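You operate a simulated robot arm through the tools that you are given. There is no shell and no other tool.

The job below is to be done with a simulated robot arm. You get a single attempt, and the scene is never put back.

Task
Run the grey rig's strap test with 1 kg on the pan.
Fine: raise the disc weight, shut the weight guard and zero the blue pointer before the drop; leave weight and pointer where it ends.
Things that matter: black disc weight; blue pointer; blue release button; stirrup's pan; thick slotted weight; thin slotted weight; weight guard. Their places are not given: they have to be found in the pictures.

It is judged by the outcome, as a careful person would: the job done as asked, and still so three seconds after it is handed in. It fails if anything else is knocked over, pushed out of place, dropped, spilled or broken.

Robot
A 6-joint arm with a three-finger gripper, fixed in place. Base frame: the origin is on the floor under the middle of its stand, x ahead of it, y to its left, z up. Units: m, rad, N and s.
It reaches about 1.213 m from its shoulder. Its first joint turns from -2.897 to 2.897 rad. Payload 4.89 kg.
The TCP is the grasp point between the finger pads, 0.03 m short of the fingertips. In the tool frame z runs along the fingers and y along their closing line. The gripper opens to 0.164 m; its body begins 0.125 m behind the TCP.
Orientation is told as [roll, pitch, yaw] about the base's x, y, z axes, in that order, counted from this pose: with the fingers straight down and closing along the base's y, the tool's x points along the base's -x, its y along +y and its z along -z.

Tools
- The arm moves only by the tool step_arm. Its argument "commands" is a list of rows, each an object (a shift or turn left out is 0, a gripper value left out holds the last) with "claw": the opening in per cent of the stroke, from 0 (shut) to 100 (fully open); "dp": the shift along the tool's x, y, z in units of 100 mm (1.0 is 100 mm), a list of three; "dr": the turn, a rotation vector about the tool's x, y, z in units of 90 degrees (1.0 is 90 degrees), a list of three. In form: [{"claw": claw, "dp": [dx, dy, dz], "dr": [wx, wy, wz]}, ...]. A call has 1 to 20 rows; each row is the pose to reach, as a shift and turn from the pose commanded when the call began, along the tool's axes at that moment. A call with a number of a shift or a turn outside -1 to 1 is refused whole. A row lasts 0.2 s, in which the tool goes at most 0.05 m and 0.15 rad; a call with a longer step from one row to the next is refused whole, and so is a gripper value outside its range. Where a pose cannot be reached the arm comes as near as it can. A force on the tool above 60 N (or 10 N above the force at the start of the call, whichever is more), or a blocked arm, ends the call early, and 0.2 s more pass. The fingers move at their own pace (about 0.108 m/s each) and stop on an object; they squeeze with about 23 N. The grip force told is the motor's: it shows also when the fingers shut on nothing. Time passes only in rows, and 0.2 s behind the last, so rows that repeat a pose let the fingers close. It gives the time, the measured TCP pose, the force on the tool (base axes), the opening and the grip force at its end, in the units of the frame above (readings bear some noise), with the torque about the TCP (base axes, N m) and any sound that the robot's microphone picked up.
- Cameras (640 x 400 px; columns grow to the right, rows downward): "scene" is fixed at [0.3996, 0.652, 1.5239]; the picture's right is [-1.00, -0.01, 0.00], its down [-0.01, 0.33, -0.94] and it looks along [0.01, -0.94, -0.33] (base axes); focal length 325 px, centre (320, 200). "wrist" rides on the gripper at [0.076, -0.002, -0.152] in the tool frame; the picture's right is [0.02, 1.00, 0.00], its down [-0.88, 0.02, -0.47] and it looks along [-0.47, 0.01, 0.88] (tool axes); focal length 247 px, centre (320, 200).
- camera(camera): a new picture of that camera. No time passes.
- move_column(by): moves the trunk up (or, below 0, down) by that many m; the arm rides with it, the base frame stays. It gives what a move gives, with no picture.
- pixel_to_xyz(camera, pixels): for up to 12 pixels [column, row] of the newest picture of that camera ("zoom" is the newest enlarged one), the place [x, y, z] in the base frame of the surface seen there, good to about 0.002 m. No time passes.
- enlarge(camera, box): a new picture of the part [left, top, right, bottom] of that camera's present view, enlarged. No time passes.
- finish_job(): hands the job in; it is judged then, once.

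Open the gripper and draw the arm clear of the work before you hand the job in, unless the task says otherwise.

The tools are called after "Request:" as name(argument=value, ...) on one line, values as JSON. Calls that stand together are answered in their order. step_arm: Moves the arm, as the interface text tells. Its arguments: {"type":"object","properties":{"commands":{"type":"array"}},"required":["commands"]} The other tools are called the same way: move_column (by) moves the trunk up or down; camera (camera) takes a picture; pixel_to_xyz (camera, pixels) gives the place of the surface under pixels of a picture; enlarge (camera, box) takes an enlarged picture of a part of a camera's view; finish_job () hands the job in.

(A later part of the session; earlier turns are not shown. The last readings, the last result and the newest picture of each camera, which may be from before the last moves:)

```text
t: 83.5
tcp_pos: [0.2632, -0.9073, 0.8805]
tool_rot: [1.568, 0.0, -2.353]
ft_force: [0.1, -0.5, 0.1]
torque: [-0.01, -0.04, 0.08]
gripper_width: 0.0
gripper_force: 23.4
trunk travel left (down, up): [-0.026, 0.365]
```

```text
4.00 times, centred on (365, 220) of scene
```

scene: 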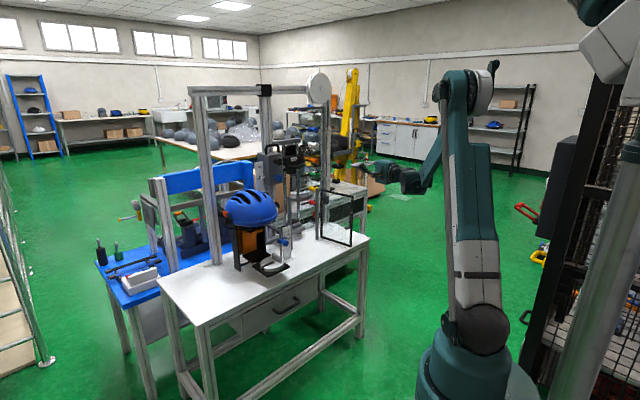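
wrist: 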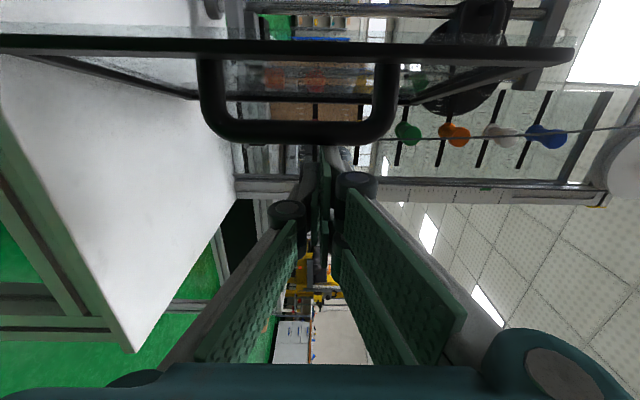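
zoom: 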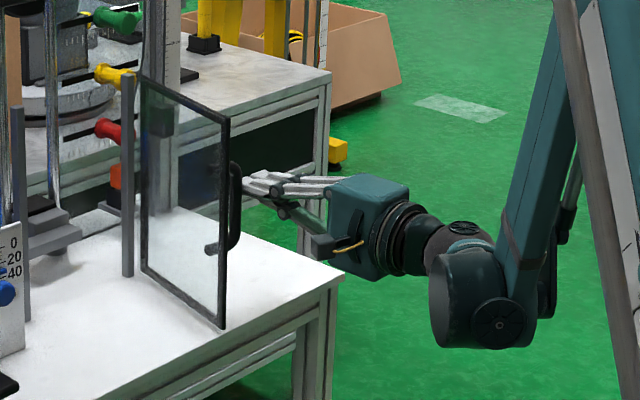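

The guard is swinging with the fist at nearly no force. I continue the arc toward s≈0.296.

Request:
step_arm(commands=[{"dp": [0.13, 0, -0.01]}, {"dp": [0.26, 0, -0.02]}, {"dp": [0.39, 0, -0.03]}, {"dp": [0.52, 0, -0.04]}, {"dp": [0.64, 0, -0.04]}])

Request:
step_arm(commands=[{"dp": [0.125, 0, 0.03]}, {"dp": [0.25, 0, 0.065]}, {"dp": [0.375, 0, 0.1]}, {"dp": [0.5, 0, 0.14]}, {"dp": [0.62, 0, 0.18]}])

Request:
camera(camera="wrist")

Request:
enlarge(camera="scene", box=[280, 170, 410, 270])

```text
t: 84.7
tcp_pos: [0.306, -0.8593, 0.8799]
tool_rot: [1.57, 0.001, -2.354]
ft_force: [0.1, -0.2, 0.4]
torque: [-0.04, -0.01, 0.06]
gripper_width: 0.0001
gripper_force: 23.1
trunk travel left (down, up): [-0.026, 0.365]
```

```text
t: 85.9
tcp_pos: [0.3625, -0.8281, 0.8807]
tool_rot: [1.569, -0.001, -2.353]
ft_force: [0.1, -0.8, -0.7]
torque: [0.0, 0.01, 0.06]
gripper_width: 0.0002
gripper_force: 23.6
trunk travel left (down, up): [-0.026, 0.365]
```

```text
taken
```

wrist: 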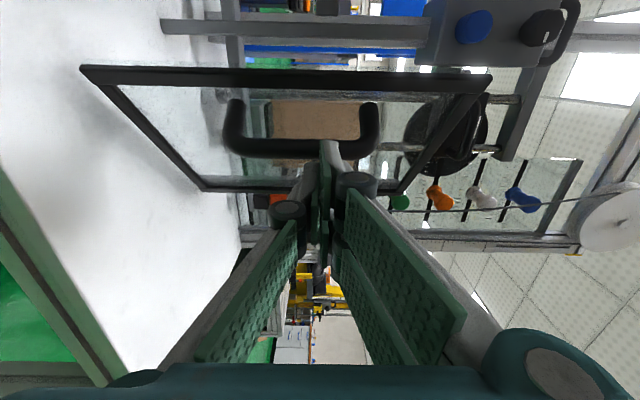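

```text
4.00 times, centred on (345, 220) of scene
```

zoom: 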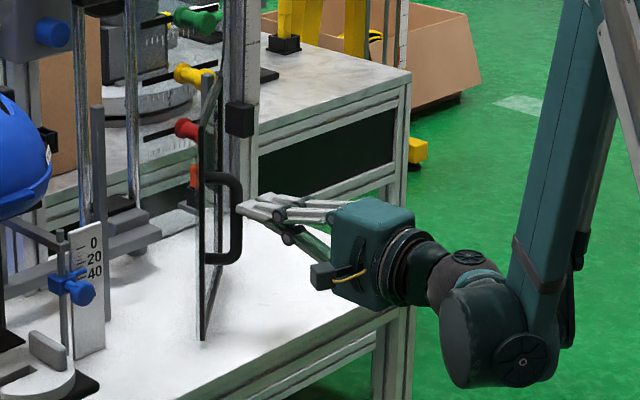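

The guard is now more than half shut with the fingertips behind the handle bar. I continue to s≈0.35, t≈0.05 and on toward closed.

Request:
step_arm(commands=[{"dp": [0.125, 0, 0.09]}, {"dp": [0.25, 0, 0.18]}, {"dp": [0.38, 0, 0.275]}, {"dp": [0.5, 0, 0.37]}])

Request:
step_arm(commands=[{"dp": [0.1, 0, 0.13]}, {"dp": [0.2, 0, 0.26]}, {"dp": [0.28, 0, 0.39]}])

Request:
camera(camera="wrist")

Request:
enlarge(camera="scene", box=[260, 170, 390, 270])

```text
t: 86.9
tcp_pos: [0.4249, -0.8198, 0.8797]
tool_rot: [1.569, 0.0, -2.354]
ft_force: [-0.8, 0.2, -0.1]
torque: [-0.01, 0.01, 0.12]
gripper_width: 0.0
gripper_force: 23.2
trunk travel left (down, up): [-0.026, 0.365]
```

```text
t: 87.7
tcp_pos: [0.4721, -0.8269, 0.8802]
tool_rot: [1.568, 0.0, -2.353]
ft_force: [-0.6, 0.2, 2.0]
torque: [0.0, 0.02, 0.03]
gripper_width: 0.0002
gripper_force: 23.0
trunk travel left (down, up): [-0.026, 0.365]
```

```text
taken
```

wrist: 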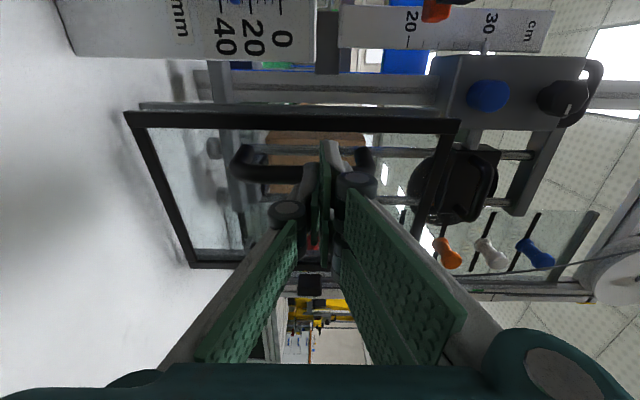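

```text
4.00 times, centred on (325, 220) of scene
```

zoom: 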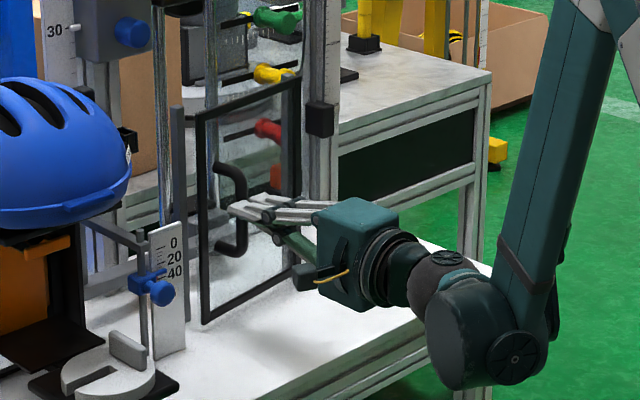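

The guard is nearly closed. I measure the free edge versus the stop post, then keep pushing forward.

Request:
pixel_to_xyz(camera="wrist", pixels=[[250, 122], [400, 125], [200, 108], [250, 90], [300, 175], [270, 173], [190, 265], [420, 200]])

Request:
step_arm(commands=[{"dp": [0.03, 0, 0.08]}, {"dp": [0.06, 0, 0.16]}, {"dp": [0.06, 0, 0.22]}])

Request:
camera(camera="wrist")

Request:
enlarge(camera="scene", box=[260, 170, 390, 270])

```text
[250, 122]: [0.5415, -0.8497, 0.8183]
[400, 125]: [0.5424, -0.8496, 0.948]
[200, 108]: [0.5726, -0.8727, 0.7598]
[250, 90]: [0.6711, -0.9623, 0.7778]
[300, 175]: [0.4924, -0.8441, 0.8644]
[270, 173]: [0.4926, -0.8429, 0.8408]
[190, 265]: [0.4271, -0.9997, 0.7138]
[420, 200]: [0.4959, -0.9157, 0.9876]
```

```text
t: 88.5
tcp_pos: [0.4911, -0.8376, 0.8802]
tool_rot: [1.569, 0.0, -2.353]
ft_force: [-9.4, 9.5, -4.8]
torque: [0.12, 0.1, 0.0]
gripper_width: 0.0
gripper_force: 22.5
trunk travel left (down, up): [-0.026, 0.365]
```

```text
taken
```

wrist: 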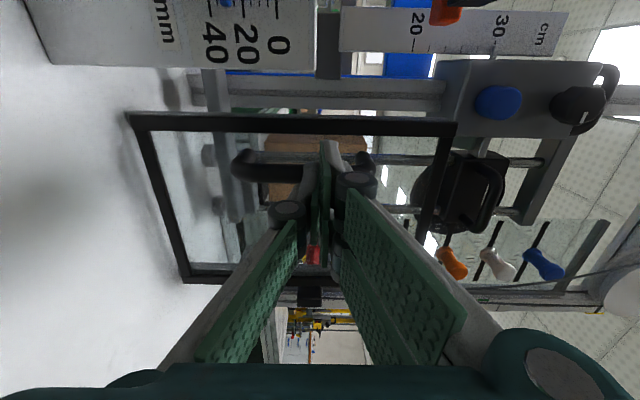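

```text
4.00 times, centred on (325, 220) of scene
```

zoom: 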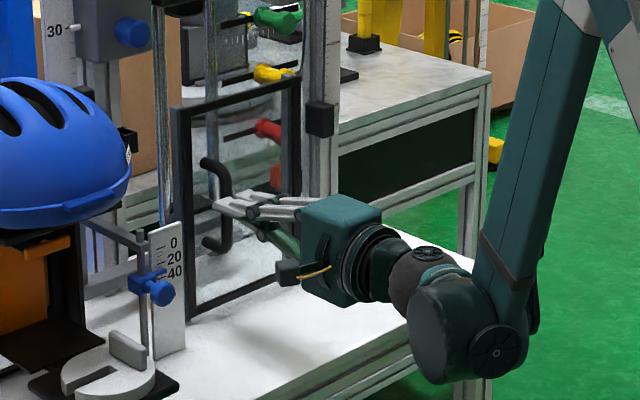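

Force has risen to ~13 N against the push, and the panel now covers the stop post in the scene. I measure the panel plane to confirm it's fully shut.

Request:
pixel_to_xyz(camera="wrist", pixels=[[250, 124], [400, 128], [180, 122], [200, 275], [160, 200], [435, 180], [250, 172], [360, 170]])

Request:
enlarge(camera="wrist", box=[110, 90, 290, 200])

Request:
enlarge(camera="scene", box=[285, 185, 345, 255])

```text
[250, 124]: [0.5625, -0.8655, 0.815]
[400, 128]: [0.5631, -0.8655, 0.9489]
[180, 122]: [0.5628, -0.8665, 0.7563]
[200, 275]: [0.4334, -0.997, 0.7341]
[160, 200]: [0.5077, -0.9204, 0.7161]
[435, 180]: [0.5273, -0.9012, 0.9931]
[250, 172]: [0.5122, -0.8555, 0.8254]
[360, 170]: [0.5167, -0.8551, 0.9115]
```

```text
3.56 times, centred on (200, 145) of wrist
```

zoom: 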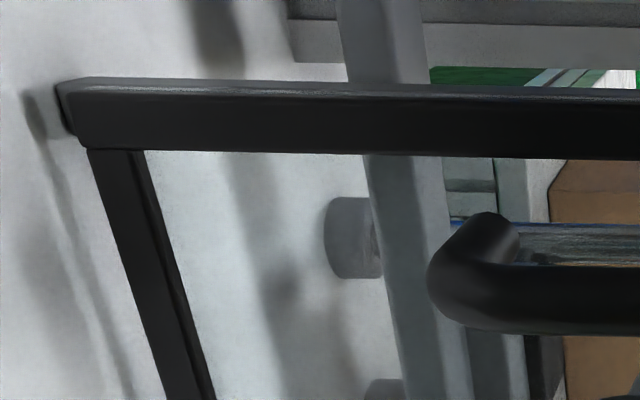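

```text
5.71 times, centred on (315, 220) of scene
```

zoom: 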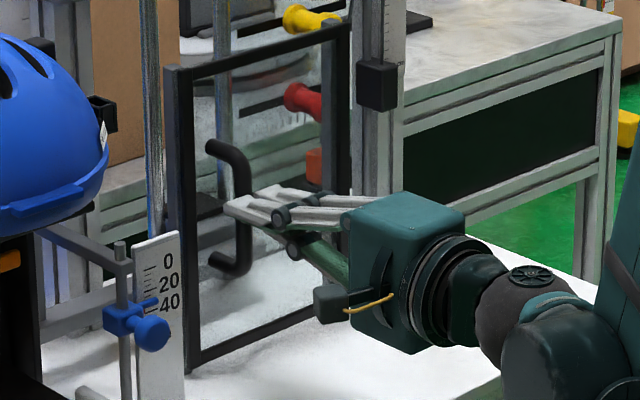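

The panel front is at t≈0.184 along its whole width, i.e. fully shut against the stop post. I back the fist away 80 mm and verify it stays shut.

Request:
step_arm(commands=[{"dp": [0, 0, -0.1]}, {"dp": [0, 0, -0.3]}, {"dp": [0, 0, -0.5]}, {"dp": [0, 0, -0.7]}])

Request:
camera(camera="wrist")

Request:
pixel_to_xyz(camera="wrist", pixels=[[250, 124], [220, 95], [260, 100], [200, 100], [300, 100], [350, 100]])

Request:
enlarge(camera="scene", box=[260, 170, 390, 270])

```text
t: 89.5
tcp_pos: [0.4432, -0.7946, 0.8867]
tool_rot: [1.565, 0.0, -2.353]
ft_force: [-0.6, 0.4, -0.1]
torque: [-0.02, -0.07, -0.01]
gripper_width: 0.0
gripper_force: 23.2
out of reach, approached as far as the arm can: row 4
trunk travel left (down, up): [-0.026, 0.365]
```

```text
taken
```

wrist: 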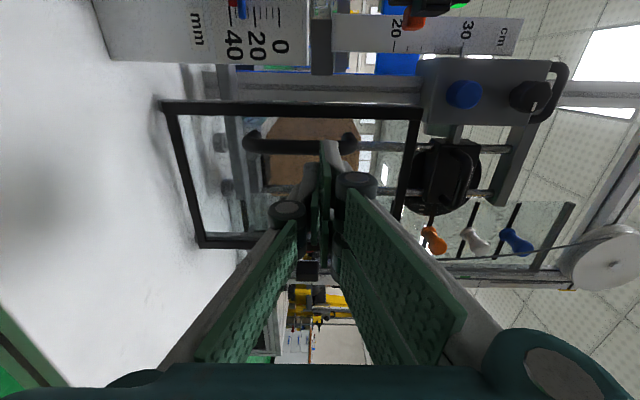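

```text
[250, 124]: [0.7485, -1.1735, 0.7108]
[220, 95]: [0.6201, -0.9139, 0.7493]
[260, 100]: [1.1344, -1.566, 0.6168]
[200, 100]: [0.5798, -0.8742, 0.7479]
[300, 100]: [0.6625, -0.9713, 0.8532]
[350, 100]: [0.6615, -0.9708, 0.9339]
```

```text
4.00 times, centred on (325, 220) of scene
```

zoom: 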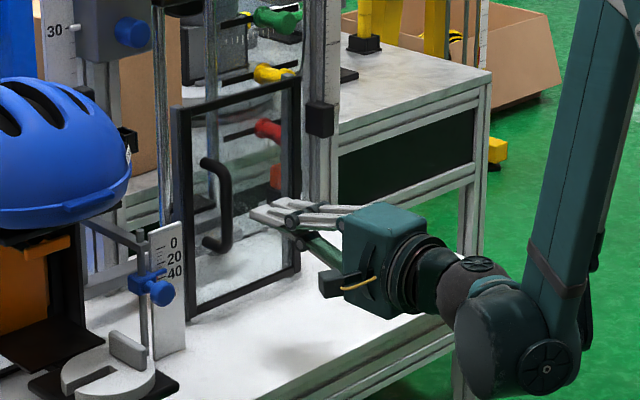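

The guard stays shut. For the pointer, which is closer to the robot, I need more room, so I raise the column 0.2 m and then bring the arm down again in front of the scale.

Request:
move_column(by=0.2)

Request:
step_arm(commands=[{"dp": [0.2, -0.2, -0.1]}, {"dp": [0.4, -0.4, -0.2]}, {"dp": [0.6, -0.6, -0.3]}, {"dp": [0.8, -0.8, -0.4]}])

Request:
step_arm(commands=[{"dp": [0, -0.25, 0]}, {"dp": [0, -0.5, 0]}, {"dp": [0, -0.75, 0]}, {"dp": [0, -1.0, 0]}])

Request:
camera(camera="wrist")

Request:
camera(camera="scene")

```text
t: 91.6
tcp_pos: [0.4421, -0.7939, 1.0871]
tool_rot: [1.565, 0.001, -2.353]
ft_force: [0.7, -0.5, -0.7]
torque: [0.0, -0.02, -0.01]
gripper_width: 0.0002
gripper_force: 23.0
trunk travel left (down, up): [-0.226, 0.164]
```

```text
t: 92.6
tcp_pos: [0.4836, -0.7776, 1.0894]
tool_rot: [1.565, 0.0, -2.352]
ft_force: [-0.7, 0.0, -0.1]
torque: [0.03, 0.0, 0.04]
gripper_width: 0.0
gripper_force: 22.5
out of reach, approached as far as the arm can: row 1, 2, 3, 4
trunk travel left (down, up): [-0.226, 0.164]
```

```text
t: 93.6
tcp_pos: [0.504, -0.8228, 1.0385]
tool_rot: [1.566, 0.001, -2.352]
ft_force: [-0.5, 0.9, -0.6]
torque: [0.04, 0.03, 0.01]
gripper_width: 0.0
gripper_force: 23.1
out of reach, approached as far as the arm can: row 1, 2, 3, 4
trunk travel left (down, up): [-0.226, 0.164]
```

```text
taken
```

wrist: 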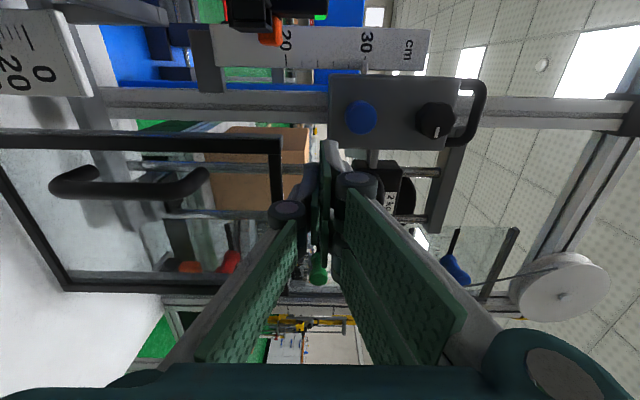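

```text
taken
```

scene: 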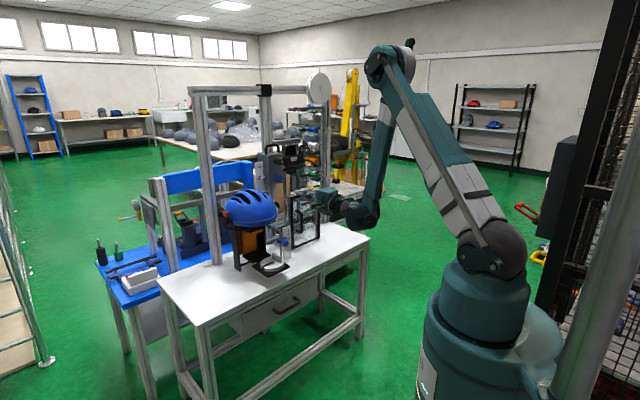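

With the column high, the horizontal tool can't get low this close in. I'll instead approach the pointer from front-right: back off/up, then yaw the tool +45° (fingers pointing base +x).

Request:
step_arm(commands=[{"dp": [0, 0.15, -0.1]}, {"dp": [0, 0.3, -0.2]}, {"dp": [0, 0.45, -0.3]}, {"dp": [0, 0.5, -0.45]}])

Request:
step_arm(commands=[{"dr": [0, 0.05, 0]}, {"dr": [0, 0.1, 0]}, {"dr": [0, 0.15, 0]}, {"dr": [0, 0.2, 0]}, {"dr": [0, 0.25, 0]}, {"dr": [0, 0.3, 0]}, {"dr": [0, 0.35, 0]}, {"dr": [0, 0.4, 0]}, {"dr": [0, 0.45, 0]}, {"dr": [0, 0.497, 0]}])

Request:
camera(camera="wrist")

Request:
camera(camera="scene")

```text
t: 94.6
tcp_pos: [0.4742, -0.7932, 1.0884]
tool_rot: [1.565, 0.0, -2.353]
ft_force: [0.3, -0.2, -1.2]
torque: [-0.05, -0.04, 0.02]
gripper_width: 0.0001
gripper_force: 22.9
trunk travel left (down, up): [-0.226, 0.164]
```

```text
t: 96.8
tcp_pos: [0.4743, -0.7932, 1.0896]
tool_rot: [1.566, 0.004, -1.571]
ft_force: [0.2, 0.2, 0.5]
torque: [0.0, 0.02, -0.04]
gripper_width: 0.0001
gripper_force: 23.1
trunk travel left (down, up): [-0.226, 0.164]
```

```text
taken
```

wrist: 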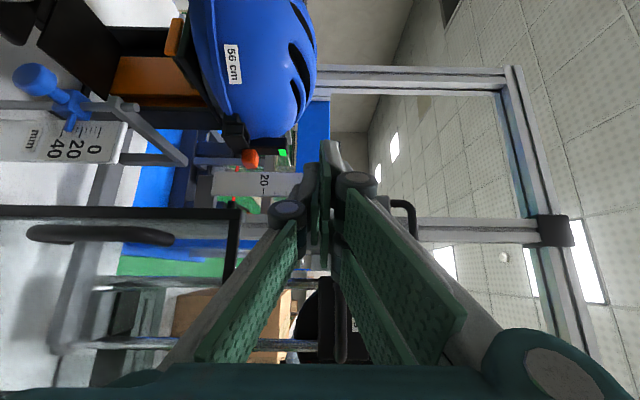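

```text
taken
```

scene: 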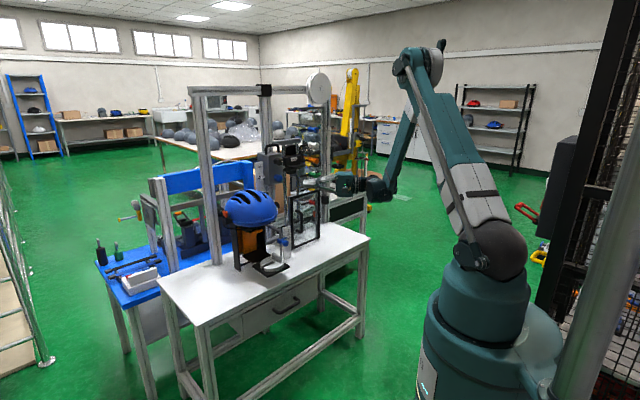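

The tool now points along base +x. I lower the column 0.2 m (TCP to z≈0.89; the path below is clear of the guard handle) and inspect the pointer.

Request:
move_column(by=-0.2)

Request:
camera(camera="wrist")

Request:
enlarge(camera="wrist", box=[150, 20, 350, 170])

```text
t: 99.0
tcp_pos: [0.4743, -0.7935, 0.8897]
tool_rot: [1.568, 0.002, -1.572]
ft_force: [0.1, -0.3, -0.6]
torque: [-0.02, 0.01, 0.01]
gripper_width: 0.0002
gripper_force: 23.1
trunk travel left (down, up): [-0.026, 0.365]
```

```text
taken
```

wrist: 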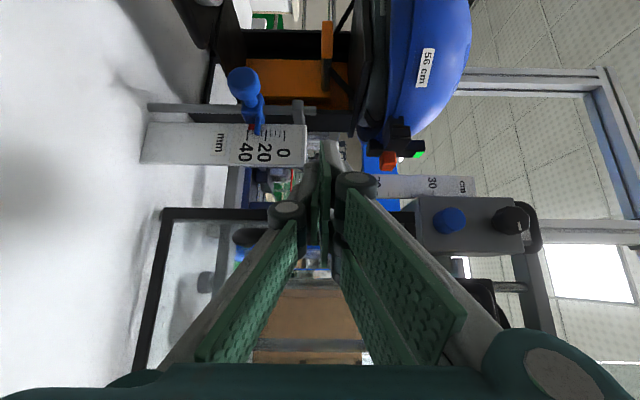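

```text
2.67 times, centred on (250, 95) of wrist
```

zoom: 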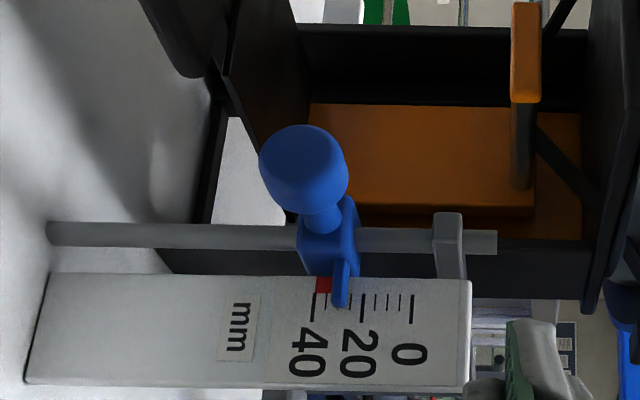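

Excellent view: the pointer arm is at ~30 mm, and the collar is just above the 0 mark. I measure the knob, arm, 0 mark and collar.

Request:
pixel_to_xyz(camera="zoom", pixels=[[340, 295], [335, 270], [411, 305], [362, 305], [316, 305], [448, 225], [447, 260], [305, 150], [262, 160], [345, 170], [305, 128], [330, 240]])

```text
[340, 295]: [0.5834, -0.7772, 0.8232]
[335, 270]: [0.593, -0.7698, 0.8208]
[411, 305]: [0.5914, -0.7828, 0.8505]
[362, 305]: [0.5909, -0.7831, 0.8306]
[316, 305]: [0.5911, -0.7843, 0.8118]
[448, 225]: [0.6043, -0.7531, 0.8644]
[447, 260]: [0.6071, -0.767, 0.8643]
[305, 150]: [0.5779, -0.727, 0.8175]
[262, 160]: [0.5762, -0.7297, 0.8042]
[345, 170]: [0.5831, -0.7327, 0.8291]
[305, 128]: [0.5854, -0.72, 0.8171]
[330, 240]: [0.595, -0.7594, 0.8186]
```

Zero mark is at z≈0.8505 and the pointer arm at ≈0.823, so it must rise ~27 mm; knob bottom is at ≈0.8035. I position the shut fist in front-right of the knob and below it.

Request:
step_arm(commands=[{"dp": [0.25, -0.33, 0]}, {"dp": [0.5, -0.66, 0]}, {"dp": [0.763, -1.0, 0.1]}, {"dp": [0.763, -1.0, 0.3]}, {"dp": [0.763, -1.0, 0.5]}])

Request:
camera(camera="wrist")

Request:
enlarge(camera="scene", box=[250, 190, 350, 270])

```text
t: 100.2
tcp_pos: [0.5234, -0.7182, 0.7906]
tool_rot: [1.567, 0.003, -1.571]
ft_force: [0.4, -0.3, -0.2]
torque: [-0.01, 0.04, 0.04]
gripper_width: 0.0
gripper_force: 23.2
trunk travel left (down, up): [-0.026, 0.365]
```

```text
taken
```

wrist: 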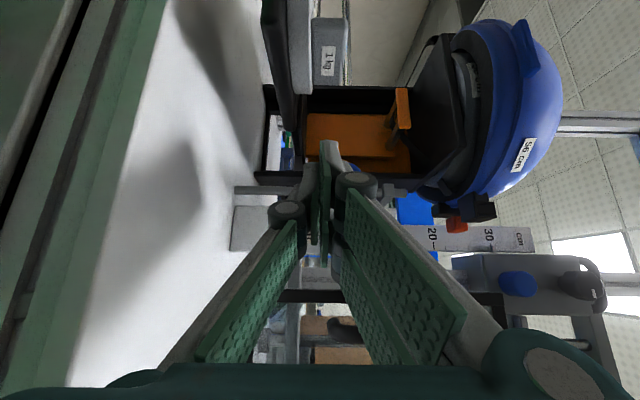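

```text
5.00 times, centred on (300, 230) of scene
```

zoom: 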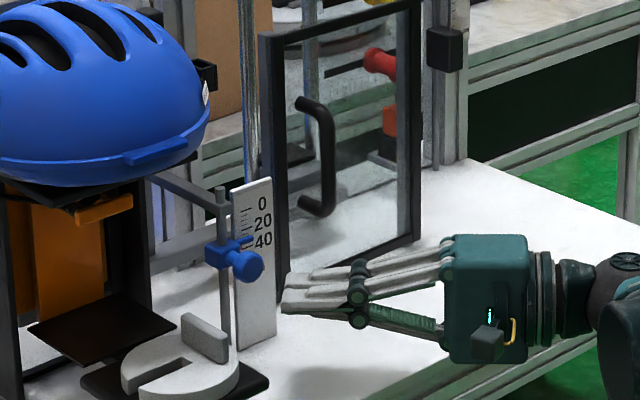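

The fist is in position in the scene view at (300,300 zoom), slightly below the knob. I lower 6 mm and slide forward 54 mm under the knob.

Request:
step_arm(commands=[{"dp": [0.01, -0.06, 0]}, {"dp": [0.01, -0.06, 0.14]}, {"dp": [0.01, -0.06, 0.28]}, {"dp": [0.01, -0.06, 0.42]}, {"dp": [0.01, -0.06, 0.54]}, {"dp": [0.01, -0.06, 0.54]}])

Request:
camera(camera="wrist")

Request:
enlarge(camera="scene", box=[260, 210, 320, 260])

```text
t: 101.6
tcp_pos: [0.5777, -0.7178, 0.7833]
tool_rot: [1.567, 0.004, -1.569]
ft_force: [-0.7, -0.1, -0.1]
torque: [0.0, -0.01, -0.01]
gripper_width: 0.0
gripper_force: 23.0
trunk travel left (down, up): [-0.026, 0.365]
```

```text
taken
```

wrist: 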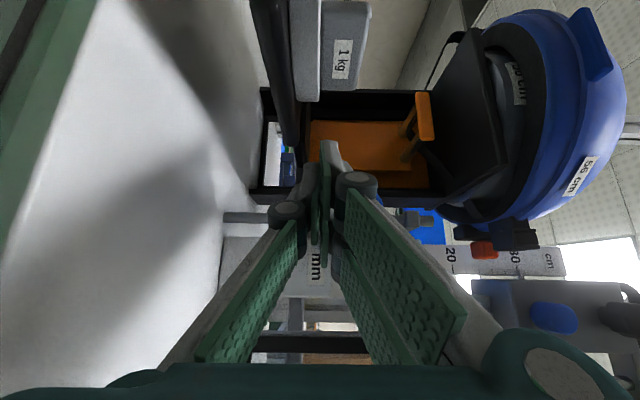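

```text
8.00 times, centred on (290, 235) of scene
```

zoom: 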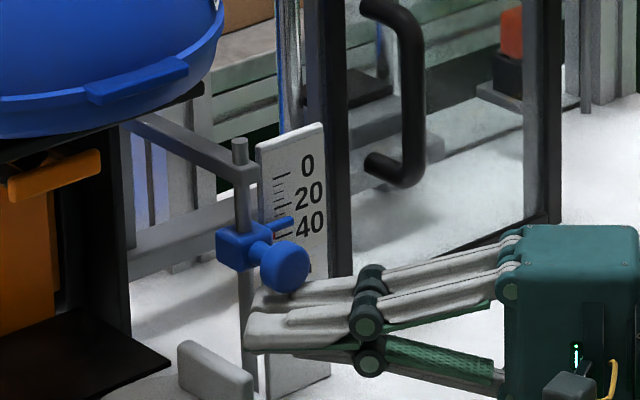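

The fist is right beneath the knob. I raise it 22 mm slowly and check the pointer's motion.

Request:
step_arm(commands=[{"dp": [0, 0.04, 0]}, {"dp": [0, 0.08, 0]}, {"dp": [0, 0.12, 0]}, {"dp": [0, 0.16, 0]}, {"dp": [0, 0.2, 0]}, {"dp": [0, 0.22, 0]}])

Request:
enlarge(camera="scene", box=[260, 210, 320, 260])

Request:
pixel_to_xyz(camera="zoom", pixels=[[285, 170], [280, 225], [285, 222], [240, 245], [283, 255], [240, 160], [285, 205], [285, 190]])

```text
t: 103.0
tcp_pos: [0.5766, -0.7164, 0.8055]
tool_rot: [1.566, 0.003, -1.57]
ft_force: [-0.9, -1.4, -1.8]
torque: [-0.01, -0.04, -0.01]
gripper_width: 0.0
gripper_force: 22.9
trunk travel left (down, up): [-0.026, 0.365]
```

```text
8.00 times, centred on (290, 235) of scene
```

zoom: 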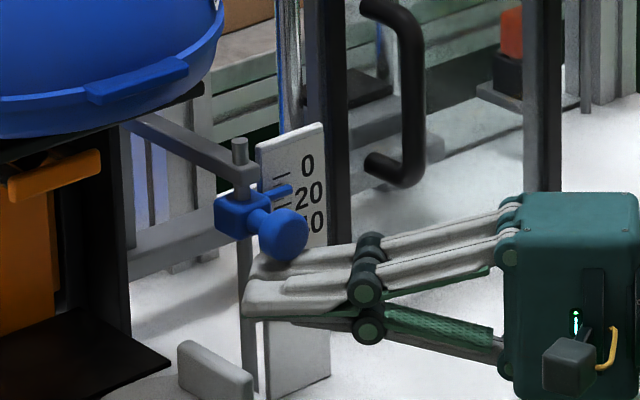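

```text
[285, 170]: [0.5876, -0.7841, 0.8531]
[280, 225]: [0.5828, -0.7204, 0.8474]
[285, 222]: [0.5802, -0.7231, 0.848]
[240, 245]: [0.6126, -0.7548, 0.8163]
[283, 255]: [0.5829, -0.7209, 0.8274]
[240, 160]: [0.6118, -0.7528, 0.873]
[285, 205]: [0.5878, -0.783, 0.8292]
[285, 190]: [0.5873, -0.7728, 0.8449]
```

The pointer moves up freely with the fist; its arm is now at z≈0.844, about 6 mm short of the 0 mark. I raise 4 mm more and look again.

Request:
step_arm(commands=[{"dp": [0, 0.02, 0]}, {"dp": [0, 0.04, 0]}, {"dp": [0, 0.04, 0]}])

Request:
enlarge(camera="scene", box=[275, 215, 305, 240])

Request:
pixel_to_xyz(camera="zoom", pixels=[[300, 215], [310, 215], [290, 225], [320, 180], [320, 120], [200, 220]])

```text
t: 103.8
tcp_pos: [0.5781, -0.716, 0.8095]
tool_rot: [1.566, 0.004, -1.571]
ft_force: [-1.2, -0.4, -1.2]
torque: [0.03, 0.0, 0.01]
gripper_width: 0.0
gripper_force: 22.9
trunk travel left (down, up): [-0.026, 0.365]
```

```text
16.00 times, centred on (290, 228) of scene
```

zoom: 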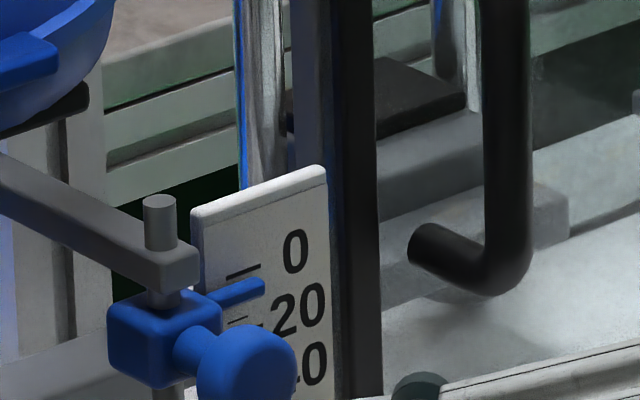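

```text
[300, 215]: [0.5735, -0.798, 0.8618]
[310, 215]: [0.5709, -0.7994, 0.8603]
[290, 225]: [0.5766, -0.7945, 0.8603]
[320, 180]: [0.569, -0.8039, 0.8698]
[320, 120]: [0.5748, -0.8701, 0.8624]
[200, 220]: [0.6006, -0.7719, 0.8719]
```

The zoom shows the pointer arm tip at (255,287) just below the 0 mark at (243,272), body top just under the collar. I measure them.

Request:
pixel_to_xyz(camera="zoom", pixels=[[255, 287], [245, 290], [240, 272], [250, 268], [235, 322], [165, 305], [165, 290], [190, 275], [258, 280], [250, 293]])

```text
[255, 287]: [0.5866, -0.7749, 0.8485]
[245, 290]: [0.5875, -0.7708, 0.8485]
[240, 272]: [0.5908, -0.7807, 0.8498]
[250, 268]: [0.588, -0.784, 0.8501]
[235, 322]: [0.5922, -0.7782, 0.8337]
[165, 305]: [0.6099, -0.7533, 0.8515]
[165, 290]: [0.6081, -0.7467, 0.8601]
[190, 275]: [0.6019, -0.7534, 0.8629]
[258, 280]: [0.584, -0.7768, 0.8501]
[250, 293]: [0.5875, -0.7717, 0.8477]
```

The arm centre is at ≈0.848 versus the 0 mark at ≈0.850. I raise about 1.7 mm more, then drop the fist and back off to check with a level view.

Request:
step_arm(commands=[{"dp": [0, 0.017, 0]}, {"dp": [0, 0.017, 0]}, {"dp": [0, 0.017, 0]}])

Request:
enlarge(camera="scene", box=[275, 215, 305, 240])

Request:
pixel_to_xyz(camera="zoom", pixels=[[255, 284], [245, 287], [240, 272], [258, 278], [250, 290], [240, 288]])

```text
t: 104.6
tcp_pos: [0.5773, -0.7163, 0.8118]
tool_rot: [1.567, 0.002, -1.571]
ft_force: [0.4, 0.4, -0.1]
torque: [-0.01, 0.01, -0.01]
gripper_width: 0.0001
gripper_force: 23.3
trunk travel left (down, up): [-0.026, 0.365]
```

```text
16.00 times, centred on (290, 228) of scene
```

zoom: 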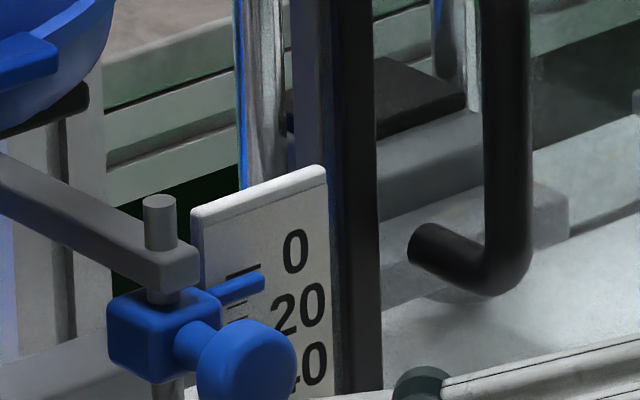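

```text
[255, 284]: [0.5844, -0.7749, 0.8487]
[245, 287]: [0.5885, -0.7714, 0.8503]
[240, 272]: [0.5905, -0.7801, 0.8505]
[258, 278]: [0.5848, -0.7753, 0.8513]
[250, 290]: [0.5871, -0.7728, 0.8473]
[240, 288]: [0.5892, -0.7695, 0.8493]
```

The pointer arm centre is now ≈0.8495–0.850, matching the 0 mark. I lower the fist, back off, and move to a level viewpoint to verify without parallax.

Request:
step_arm(commands=[{"dp": [0, -0.1, 0]}, {"dp": [0, -0.22, 0]}, {"dp": [0, -0.22, -0.2]}, {"dp": [0, -0.22, -0.4]}, {"dp": [0, -0.22, -0.6]}, {"dp": [0, -0.22, -0.8]}])

Request:
step_arm(commands=[{"dp": [-0.2, 0.2, -0.06]}, {"dp": [-0.4, 0.4, -0.12]}, {"dp": [-0.6, 0.62, -0.18]}, {"dp": [-0.77, 0.62, -0.23]}])

Request:
camera(camera="wrist")

Request:
enlarge(camera="wrist", box=[260, 60, 340, 150])

```text
t: 106.0
tcp_pos: [0.4975, -0.7162, 0.7898]
tool_rot: [1.568, 0.004, -1.57]
ft_force: [0.6, 0.0, -0.1]
torque: [0.03, 0.0, 0.03]
gripper_width: 0.0002
gripper_force: 22.9
trunk travel left (down, up): [-0.026, 0.365]
```

```text
t: 107.0
tcp_pos: [0.4735, -0.7916, 0.8521]
tool_rot: [1.567, 0.004, -1.57]
ft_force: [0.1, 0.4, 0.4]
torque: [-0.01, 0.03, 0.0]
gripper_width: 0.0
gripper_force: 23.1
trunk travel left (down, up): [-0.026, 0.365]
```

```text
taken
```

wrist: 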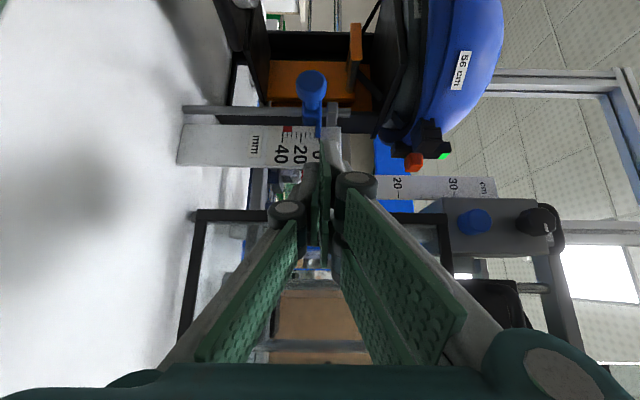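

```text
4.44 times, centred on (300, 105) of wrist
```

zoom: 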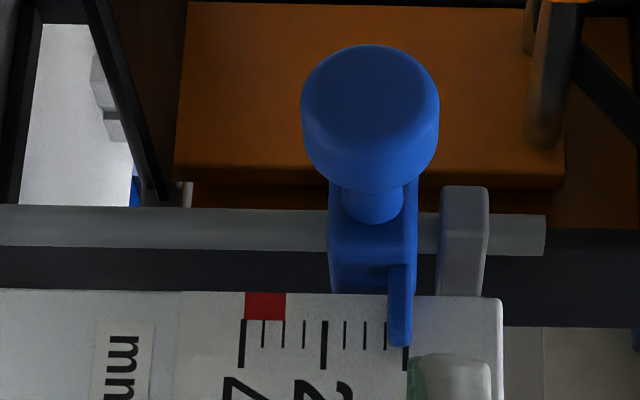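

Level view: the 0 mark line is at zoom col ~405 and the pointer arm is centred at ~400 (≈1 mm low). I zoom further to judge it precisely.

Request:
enlarge(camera="wrist", box=[300, 115, 340, 150])

Request:
pixel_to_xyz(camera="zoom", pixels=[[300, 150], [330, 230], [200, 250], [100, 250], [400, 100], [250, 100]])

```text
11.43 times, centred on (320, 132) of wrist
```

zoom: 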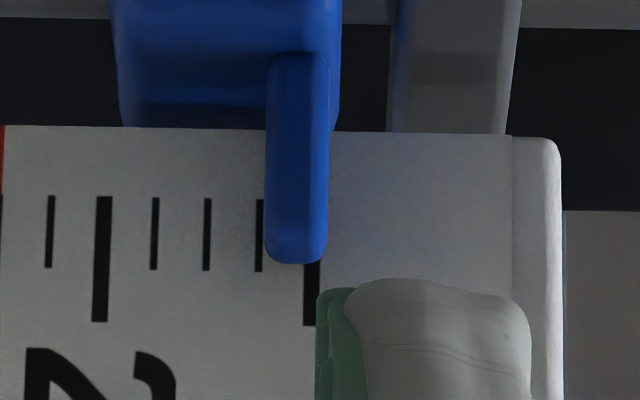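

```text
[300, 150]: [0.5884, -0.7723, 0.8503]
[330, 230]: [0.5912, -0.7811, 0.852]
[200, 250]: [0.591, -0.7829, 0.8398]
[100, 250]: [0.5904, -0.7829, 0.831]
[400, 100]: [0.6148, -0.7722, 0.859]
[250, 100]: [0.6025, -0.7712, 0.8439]
```

Precisely, the arm centre reads about 1.4 mm. I retrace my path under the knob and raise it 1.4 mm more than before.

Request:
step_arm(commands=[{"dp": [0.2, -0.2, 0.06]}, {"dp": [0.4, -0.4, 0.12]}, {"dp": [0.6, -0.62, 0.18]}, {"dp": [0.77, -0.62, 0.23]}])

Request:
step_arm(commands=[{"dp": [0, 0, 0.2]}, {"dp": [0, 0, 0.4]}, {"dp": [0, 0, 0.6]}, {"dp": [0, 0, 0.8]}, {"dp": [0, 0.1, 0.8]}, {"dp": [0, 0.18, 0.8]}, {"dp": [0, 0.22, 0.8]}, {"dp": [0, 0.234, 0.8]}, {"dp": [0, 0.234, 0.8]}])

Request:
enlarge(camera="scene", box=[275, 215, 305, 240])

```text
t: 108.0
tcp_pos: [0.4988, -0.7176, 0.7868]
tool_rot: [1.566, 0.004, -1.57]
ft_force: [-0.9, -0.1, -0.5]
torque: [-0.02, 0.0, 0.0]
gripper_width: 0.0
gripper_force: 23.1
trunk travel left (down, up): [-0.026, 0.365]
```

```text
t: 110.0
tcp_pos: [0.5772, -0.716, 0.8128]
tool_rot: [1.569, 0.003, -1.57]
ft_force: [-0.4, -0.9, -3.0]
torque: [0.03, 0.01, -0.01]
gripper_width: 0.0
gripper_force: 23.4
trunk travel left (down, up): [-0.026, 0.365]
```

```text
16.00 times, centred on (290, 228) of scene
```

zoom: 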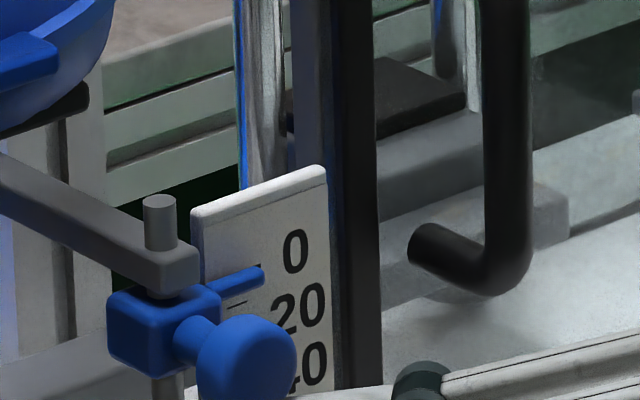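

It moved up a little. I drop the fist, back off the same way and verify again.

Request:
step_arm(commands=[{"dp": [0, -0.1, 0]}, {"dp": [0, -0.22, 0]}, {"dp": [0, -0.22, -0.2]}, {"dp": [0, -0.22, -0.4]}, {"dp": [0, -0.22, -0.6]}, {"dp": [0, -0.22, -0.8]}])

Request:
step_arm(commands=[{"dp": [-0.2, 0.2, -0.06]}, {"dp": [-0.4, 0.4, -0.12]}, {"dp": [-0.6, 0.6, -0.18]}, {"dp": [-0.8, 0.6, -0.23]}])

Request:
enlarge(camera="wrist", box=[300, 115, 340, 150])

```text
t: 111.4
tcp_pos: [0.4997, -0.7152, 0.7925]
tool_rot: [1.566, 0.004, -1.572]
ft_force: [0.4, 0.3, -0.3]
torque: [0.0, -0.05, -0.02]
gripper_width: 0.0
gripper_force: 23.2
trunk travel left (down, up): [-0.026, 0.365]
```

```text
t: 112.4
tcp_pos: [0.4735, -0.799, 0.8503]
tool_rot: [1.568, 0.003, -1.57]
ft_force: [0.7, 0.2, -0.4]
torque: [-0.02, 0.08, -0.04]
gripper_width: 0.0
gripper_force: 22.7
trunk travel left (down, up): [-0.026, 0.365]
```

```text
11.43 times, centred on (320, 132) of wrist
```

zoom: 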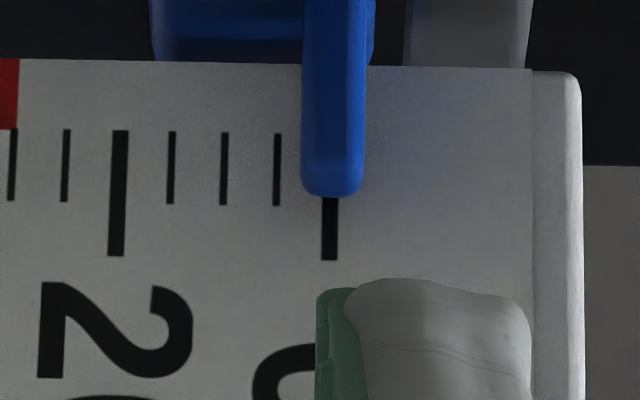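

The pointer now reads 0 within ~0.3 mm. Guard shut, weight raised, 1 kg on the pan — next the release button. I rise straight up to z≈1.09 first.

Request:
step_arm(commands=[{"dp": [0, 0.25, 0]}, {"dp": [0, 0.5, 0]}, {"dp": [0, 0.75, 0]}, {"dp": [0, 1.0, 0]}])

Request:
step_arm(commands=[{"dp": [0, 0.25, 0]}, {"dp": [0, 0.5, 0]}, {"dp": [0, 0.75, 0]}, {"dp": [0, 1.0, 0]}])

Request:
step_arm(commands=[{"dp": [0, 0.2, 0.1]}, {"dp": [0, 0.4, 0.2]}])

Request:
step_arm(commands=[{"dr": [0, -0.05, 0]}, {"dr": [0, -0.1, 0]}, {"dr": [0, -0.15, 0]}, {"dr": [0, -0.2, 0]}, {"dr": [0, -0.25, 0]}, {"dr": [0, -0.3, 0]}, {"dr": [0, -0.35, 0]}, {"dr": [0, -0.4, 0]}, {"dr": [0, -0.45, 0]}, {"dr": [0, -0.497, 0]}])

Request:
camera(camera="wrist")

Request:
camera(camera="scene")

```text
t: 113.4
tcp_pos: [0.4762, -0.798, 0.9515]
tool_rot: [1.567, 0.003, -1.57]
ft_force: [-0.6, -0.6, -1.1]
torque: [0.01, -0.14, 0.18]
gripper_width: 0.0002
gripper_force: 23.0
trunk travel left (down, up): [-0.026, 0.365]
```

```text
t: 114.4
tcp_pos: [0.4758, -0.7972, 1.0517]
tool_rot: [1.567, 0.004, -1.571]
ft_force: [0.3, -0.6, 0.4]
torque: [-0.01, -0.06, 0.09]
gripper_width: 0.0
gripper_force: 22.7
trunk travel left (down, up): [-0.026, 0.365]
```

```text
t: 115.0
tcp_pos: [0.4959, -0.7965, 1.0915]
tool_rot: [1.568, 0.003, -1.572]
ft_force: [0.1, 0.1, -0.6]
torque: [0.0, -0.07, 0.15]
gripper_width: 0.0
gripper_force: 22.7
trunk travel left (down, up): [-0.026, 0.365]
```

```text
t: 117.2
tcp_pos: [0.4946, -0.7972, 1.09]
tool_rot: [1.566, 0.001, -2.355]
ft_force: [0.0, -0.8, 0.0]
torque: [-0.02, -0.04, -0.01]
gripper_width: 0.0
gripper_force: 23.5
trunk travel left (down, up): [-0.026, 0.365]
```

```text
taken
```

wrist: 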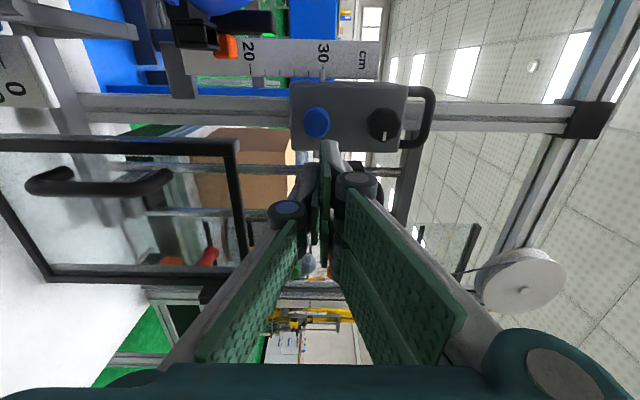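

```text
taken
```

scene: 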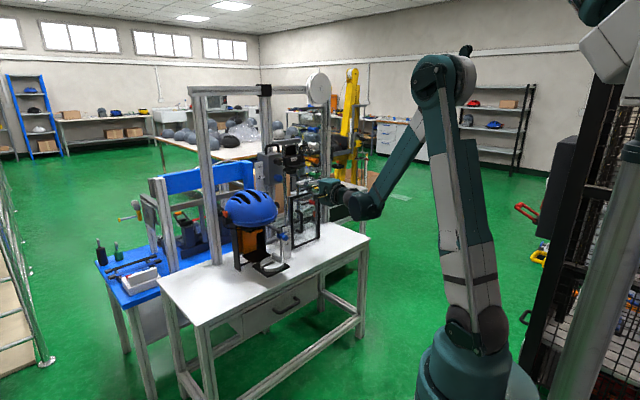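

I'm facing the box; the button is at wrist (316,122). I measure its face and recheck the weight and guard.

Request:
enlarge(camera="wrist", box=[280, 70, 440, 170])

Request:
pixel_to_xyz(camera="wrist", pixels=[[316, 122], [306, 122], [326, 122], [316, 113], [316, 131], [345, 100], [385, 125], [312, 118]])

```text
4.00 times, centred on (360, 120) of wrist
```

zoom: 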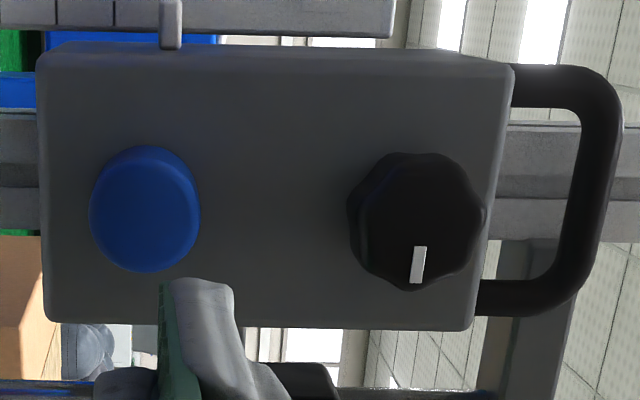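

```text
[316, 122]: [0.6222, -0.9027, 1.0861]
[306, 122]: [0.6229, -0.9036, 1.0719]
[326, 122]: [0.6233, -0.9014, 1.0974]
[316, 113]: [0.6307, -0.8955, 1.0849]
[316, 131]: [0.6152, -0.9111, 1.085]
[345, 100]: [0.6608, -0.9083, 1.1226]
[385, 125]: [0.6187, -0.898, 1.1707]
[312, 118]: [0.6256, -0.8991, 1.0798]
```

Button centre: s≈0.427, z≈1.085, face at t≈0.2525. I align and advance to just short of it.

Request:
step_arm(commands=[{"dp": [0.15, -0.05, 0.2]}, {"dp": [0.15, -0.05, 0.4]}, {"dp": [0.15, -0.05, 0.6]}, {"dp": [0.15, -0.05, 0.8]}, {"dp": [0.15, -0.05, 1.0]}])

Request:
camera(camera="wrist")

Request:
enlarge(camera="scene", box=[250, 140, 350, 210])

```text
t: 118.4
tcp_pos: [0.5773, -0.8562, 1.0848]
tool_rot: [1.566, 0.0, -2.353]
ft_force: [-0.1, 0.6, 2.4]
torque: [0.05, 0.08, 0.02]
gripper_width: 0.0002
gripper_force: 23.0
trunk travel left (down, up): [-0.026, 0.365]
```

```text
taken
```

wrist: 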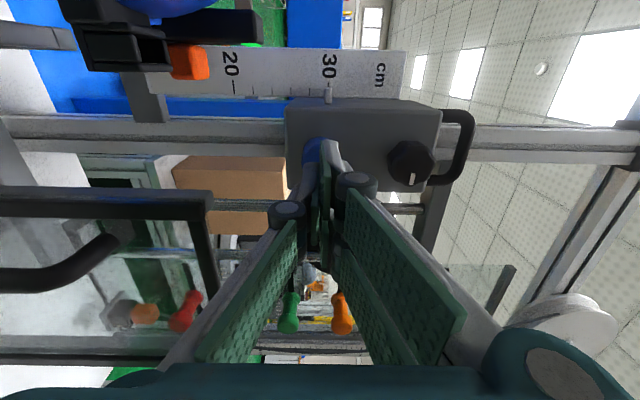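

```text
5.71 times, centred on (300, 175) of scene
```

zoom: 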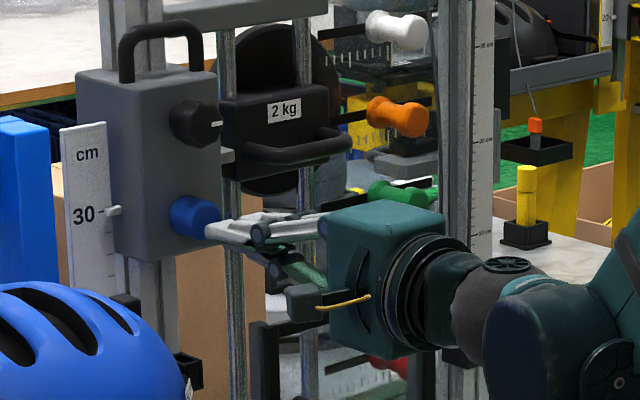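

The tip is right in front of the button. Before releasing, I double-check guard, pointer and pan in the scene.

Request:
enlarge(camera="scene", box=[225, 185, 345, 275])

```text
4.44 times, centred on (285, 230) of scene
```

zoom: 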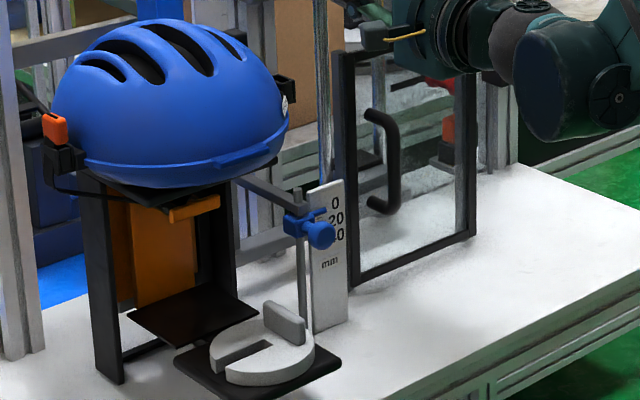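

All set: guard shut, pointer at 0, 1 kg on pan, weight raised. I press the blue button, advancing slowly.

Request:
step_arm(commands=[{"dp": [0, 0, 0.1]}, {"dp": [0, 0, 0.2]}, {"dp": [0, 0, 0.27]}, {"dp": [0, 0, 0.33]}, {"dp": [0, 0, 0.38]}, {"dp": [0, 0, 0.42]}])

Request:
enlarge(camera="scene", box=[240, 140, 350, 240])

```text
t: 119.8
tcp_pos: [0.606, -0.8873, 1.0854]
tool_rot: [1.566, 0.0, -2.352]
ft_force: [-3.4, 2.1, -1.9]
torque: [0.05, 0.05, -0.04]
gripper_width: 0.0002
gripper_force: 22.7
trunk travel left (down, up): [-0.026, 0.365]
```

```text
4.00 times, centred on (295, 190) of scene
```

zoom: 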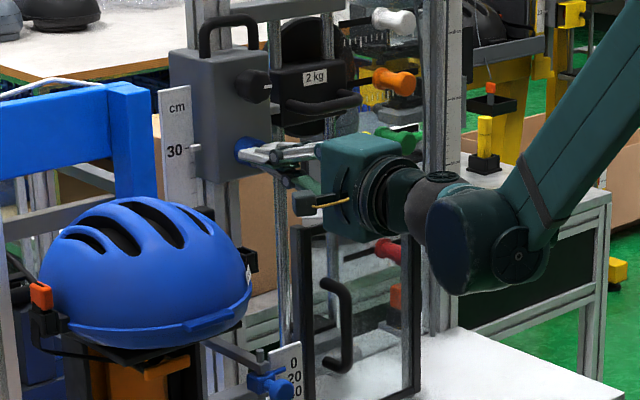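

The tip has touched the button (about 4 N). I keep pressing in 2–3 mm steps.

Request:
step_arm(commands=[{"dp": [0, 0, 0.03]}, {"dp": [0, 0, 0.06]}, {"dp": [0, 0, 0.09]}, {"dp": [0, 0, 0.11]}])

Request:
enlarge(camera="scene", box=[240, 140, 350, 240])

```text
t: 120.8
tcp_pos: [0.6143, -0.8939, 1.0857]
tool_rot: [1.568, 0.001, -2.352]
ft_force: [-6.5, 5.1, -3.4]
torque: [0.09, 0.07, -0.06]
gripper_width: 0.0002
gripper_force: 22.8
trunk travel left (down, up): [-0.026, 0.365]
```

```text
4.00 times, centred on (295, 190) of scene
```

zoom: 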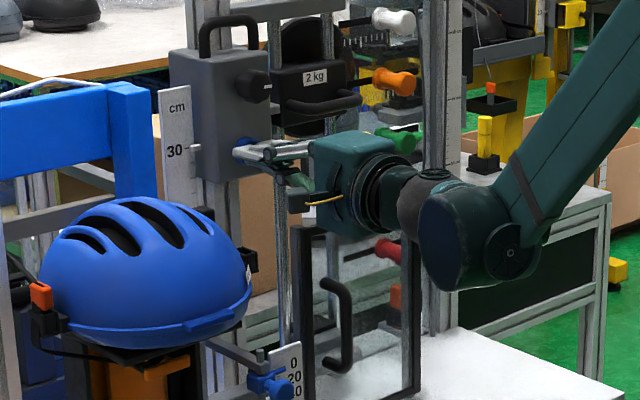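

Force grows with a spring-like rate (8 N) and the weight is still up. I press further.

Request:
step_arm(commands=[{"dp": [0, 0, 0.03]}, {"dp": [0, 0, 0.06]}, {"dp": [0, 0, 0.09]}, {"dp": [0, 0, 0.11]}])

Request:
enlarge(camera="scene", box=[240, 140, 350, 240])

```text
t: 121.8
tcp_pos: [0.6203, -0.9, 1.0856]
tool_rot: [1.567, 0.0, -2.354]
ft_force: [-24.3, 24.7, -8.7]
torque: [0.28, 0.09, -0.02]
gripper_width: 0.006
gripper_force: 45.0
trunk travel left (down, up): [-0.026, 0.365]
heard: click
```

```text
4.00 times, centred on (295, 190) of scene
```

zoom: 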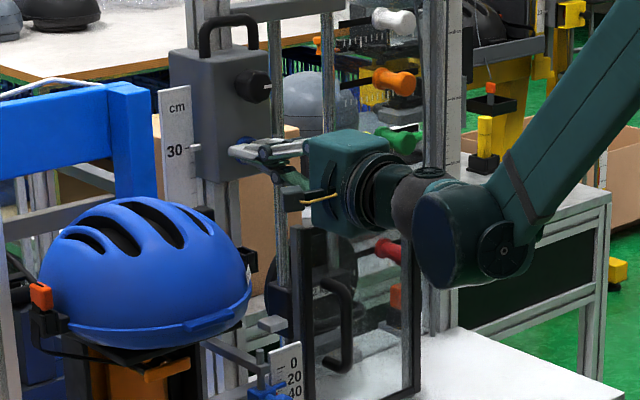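

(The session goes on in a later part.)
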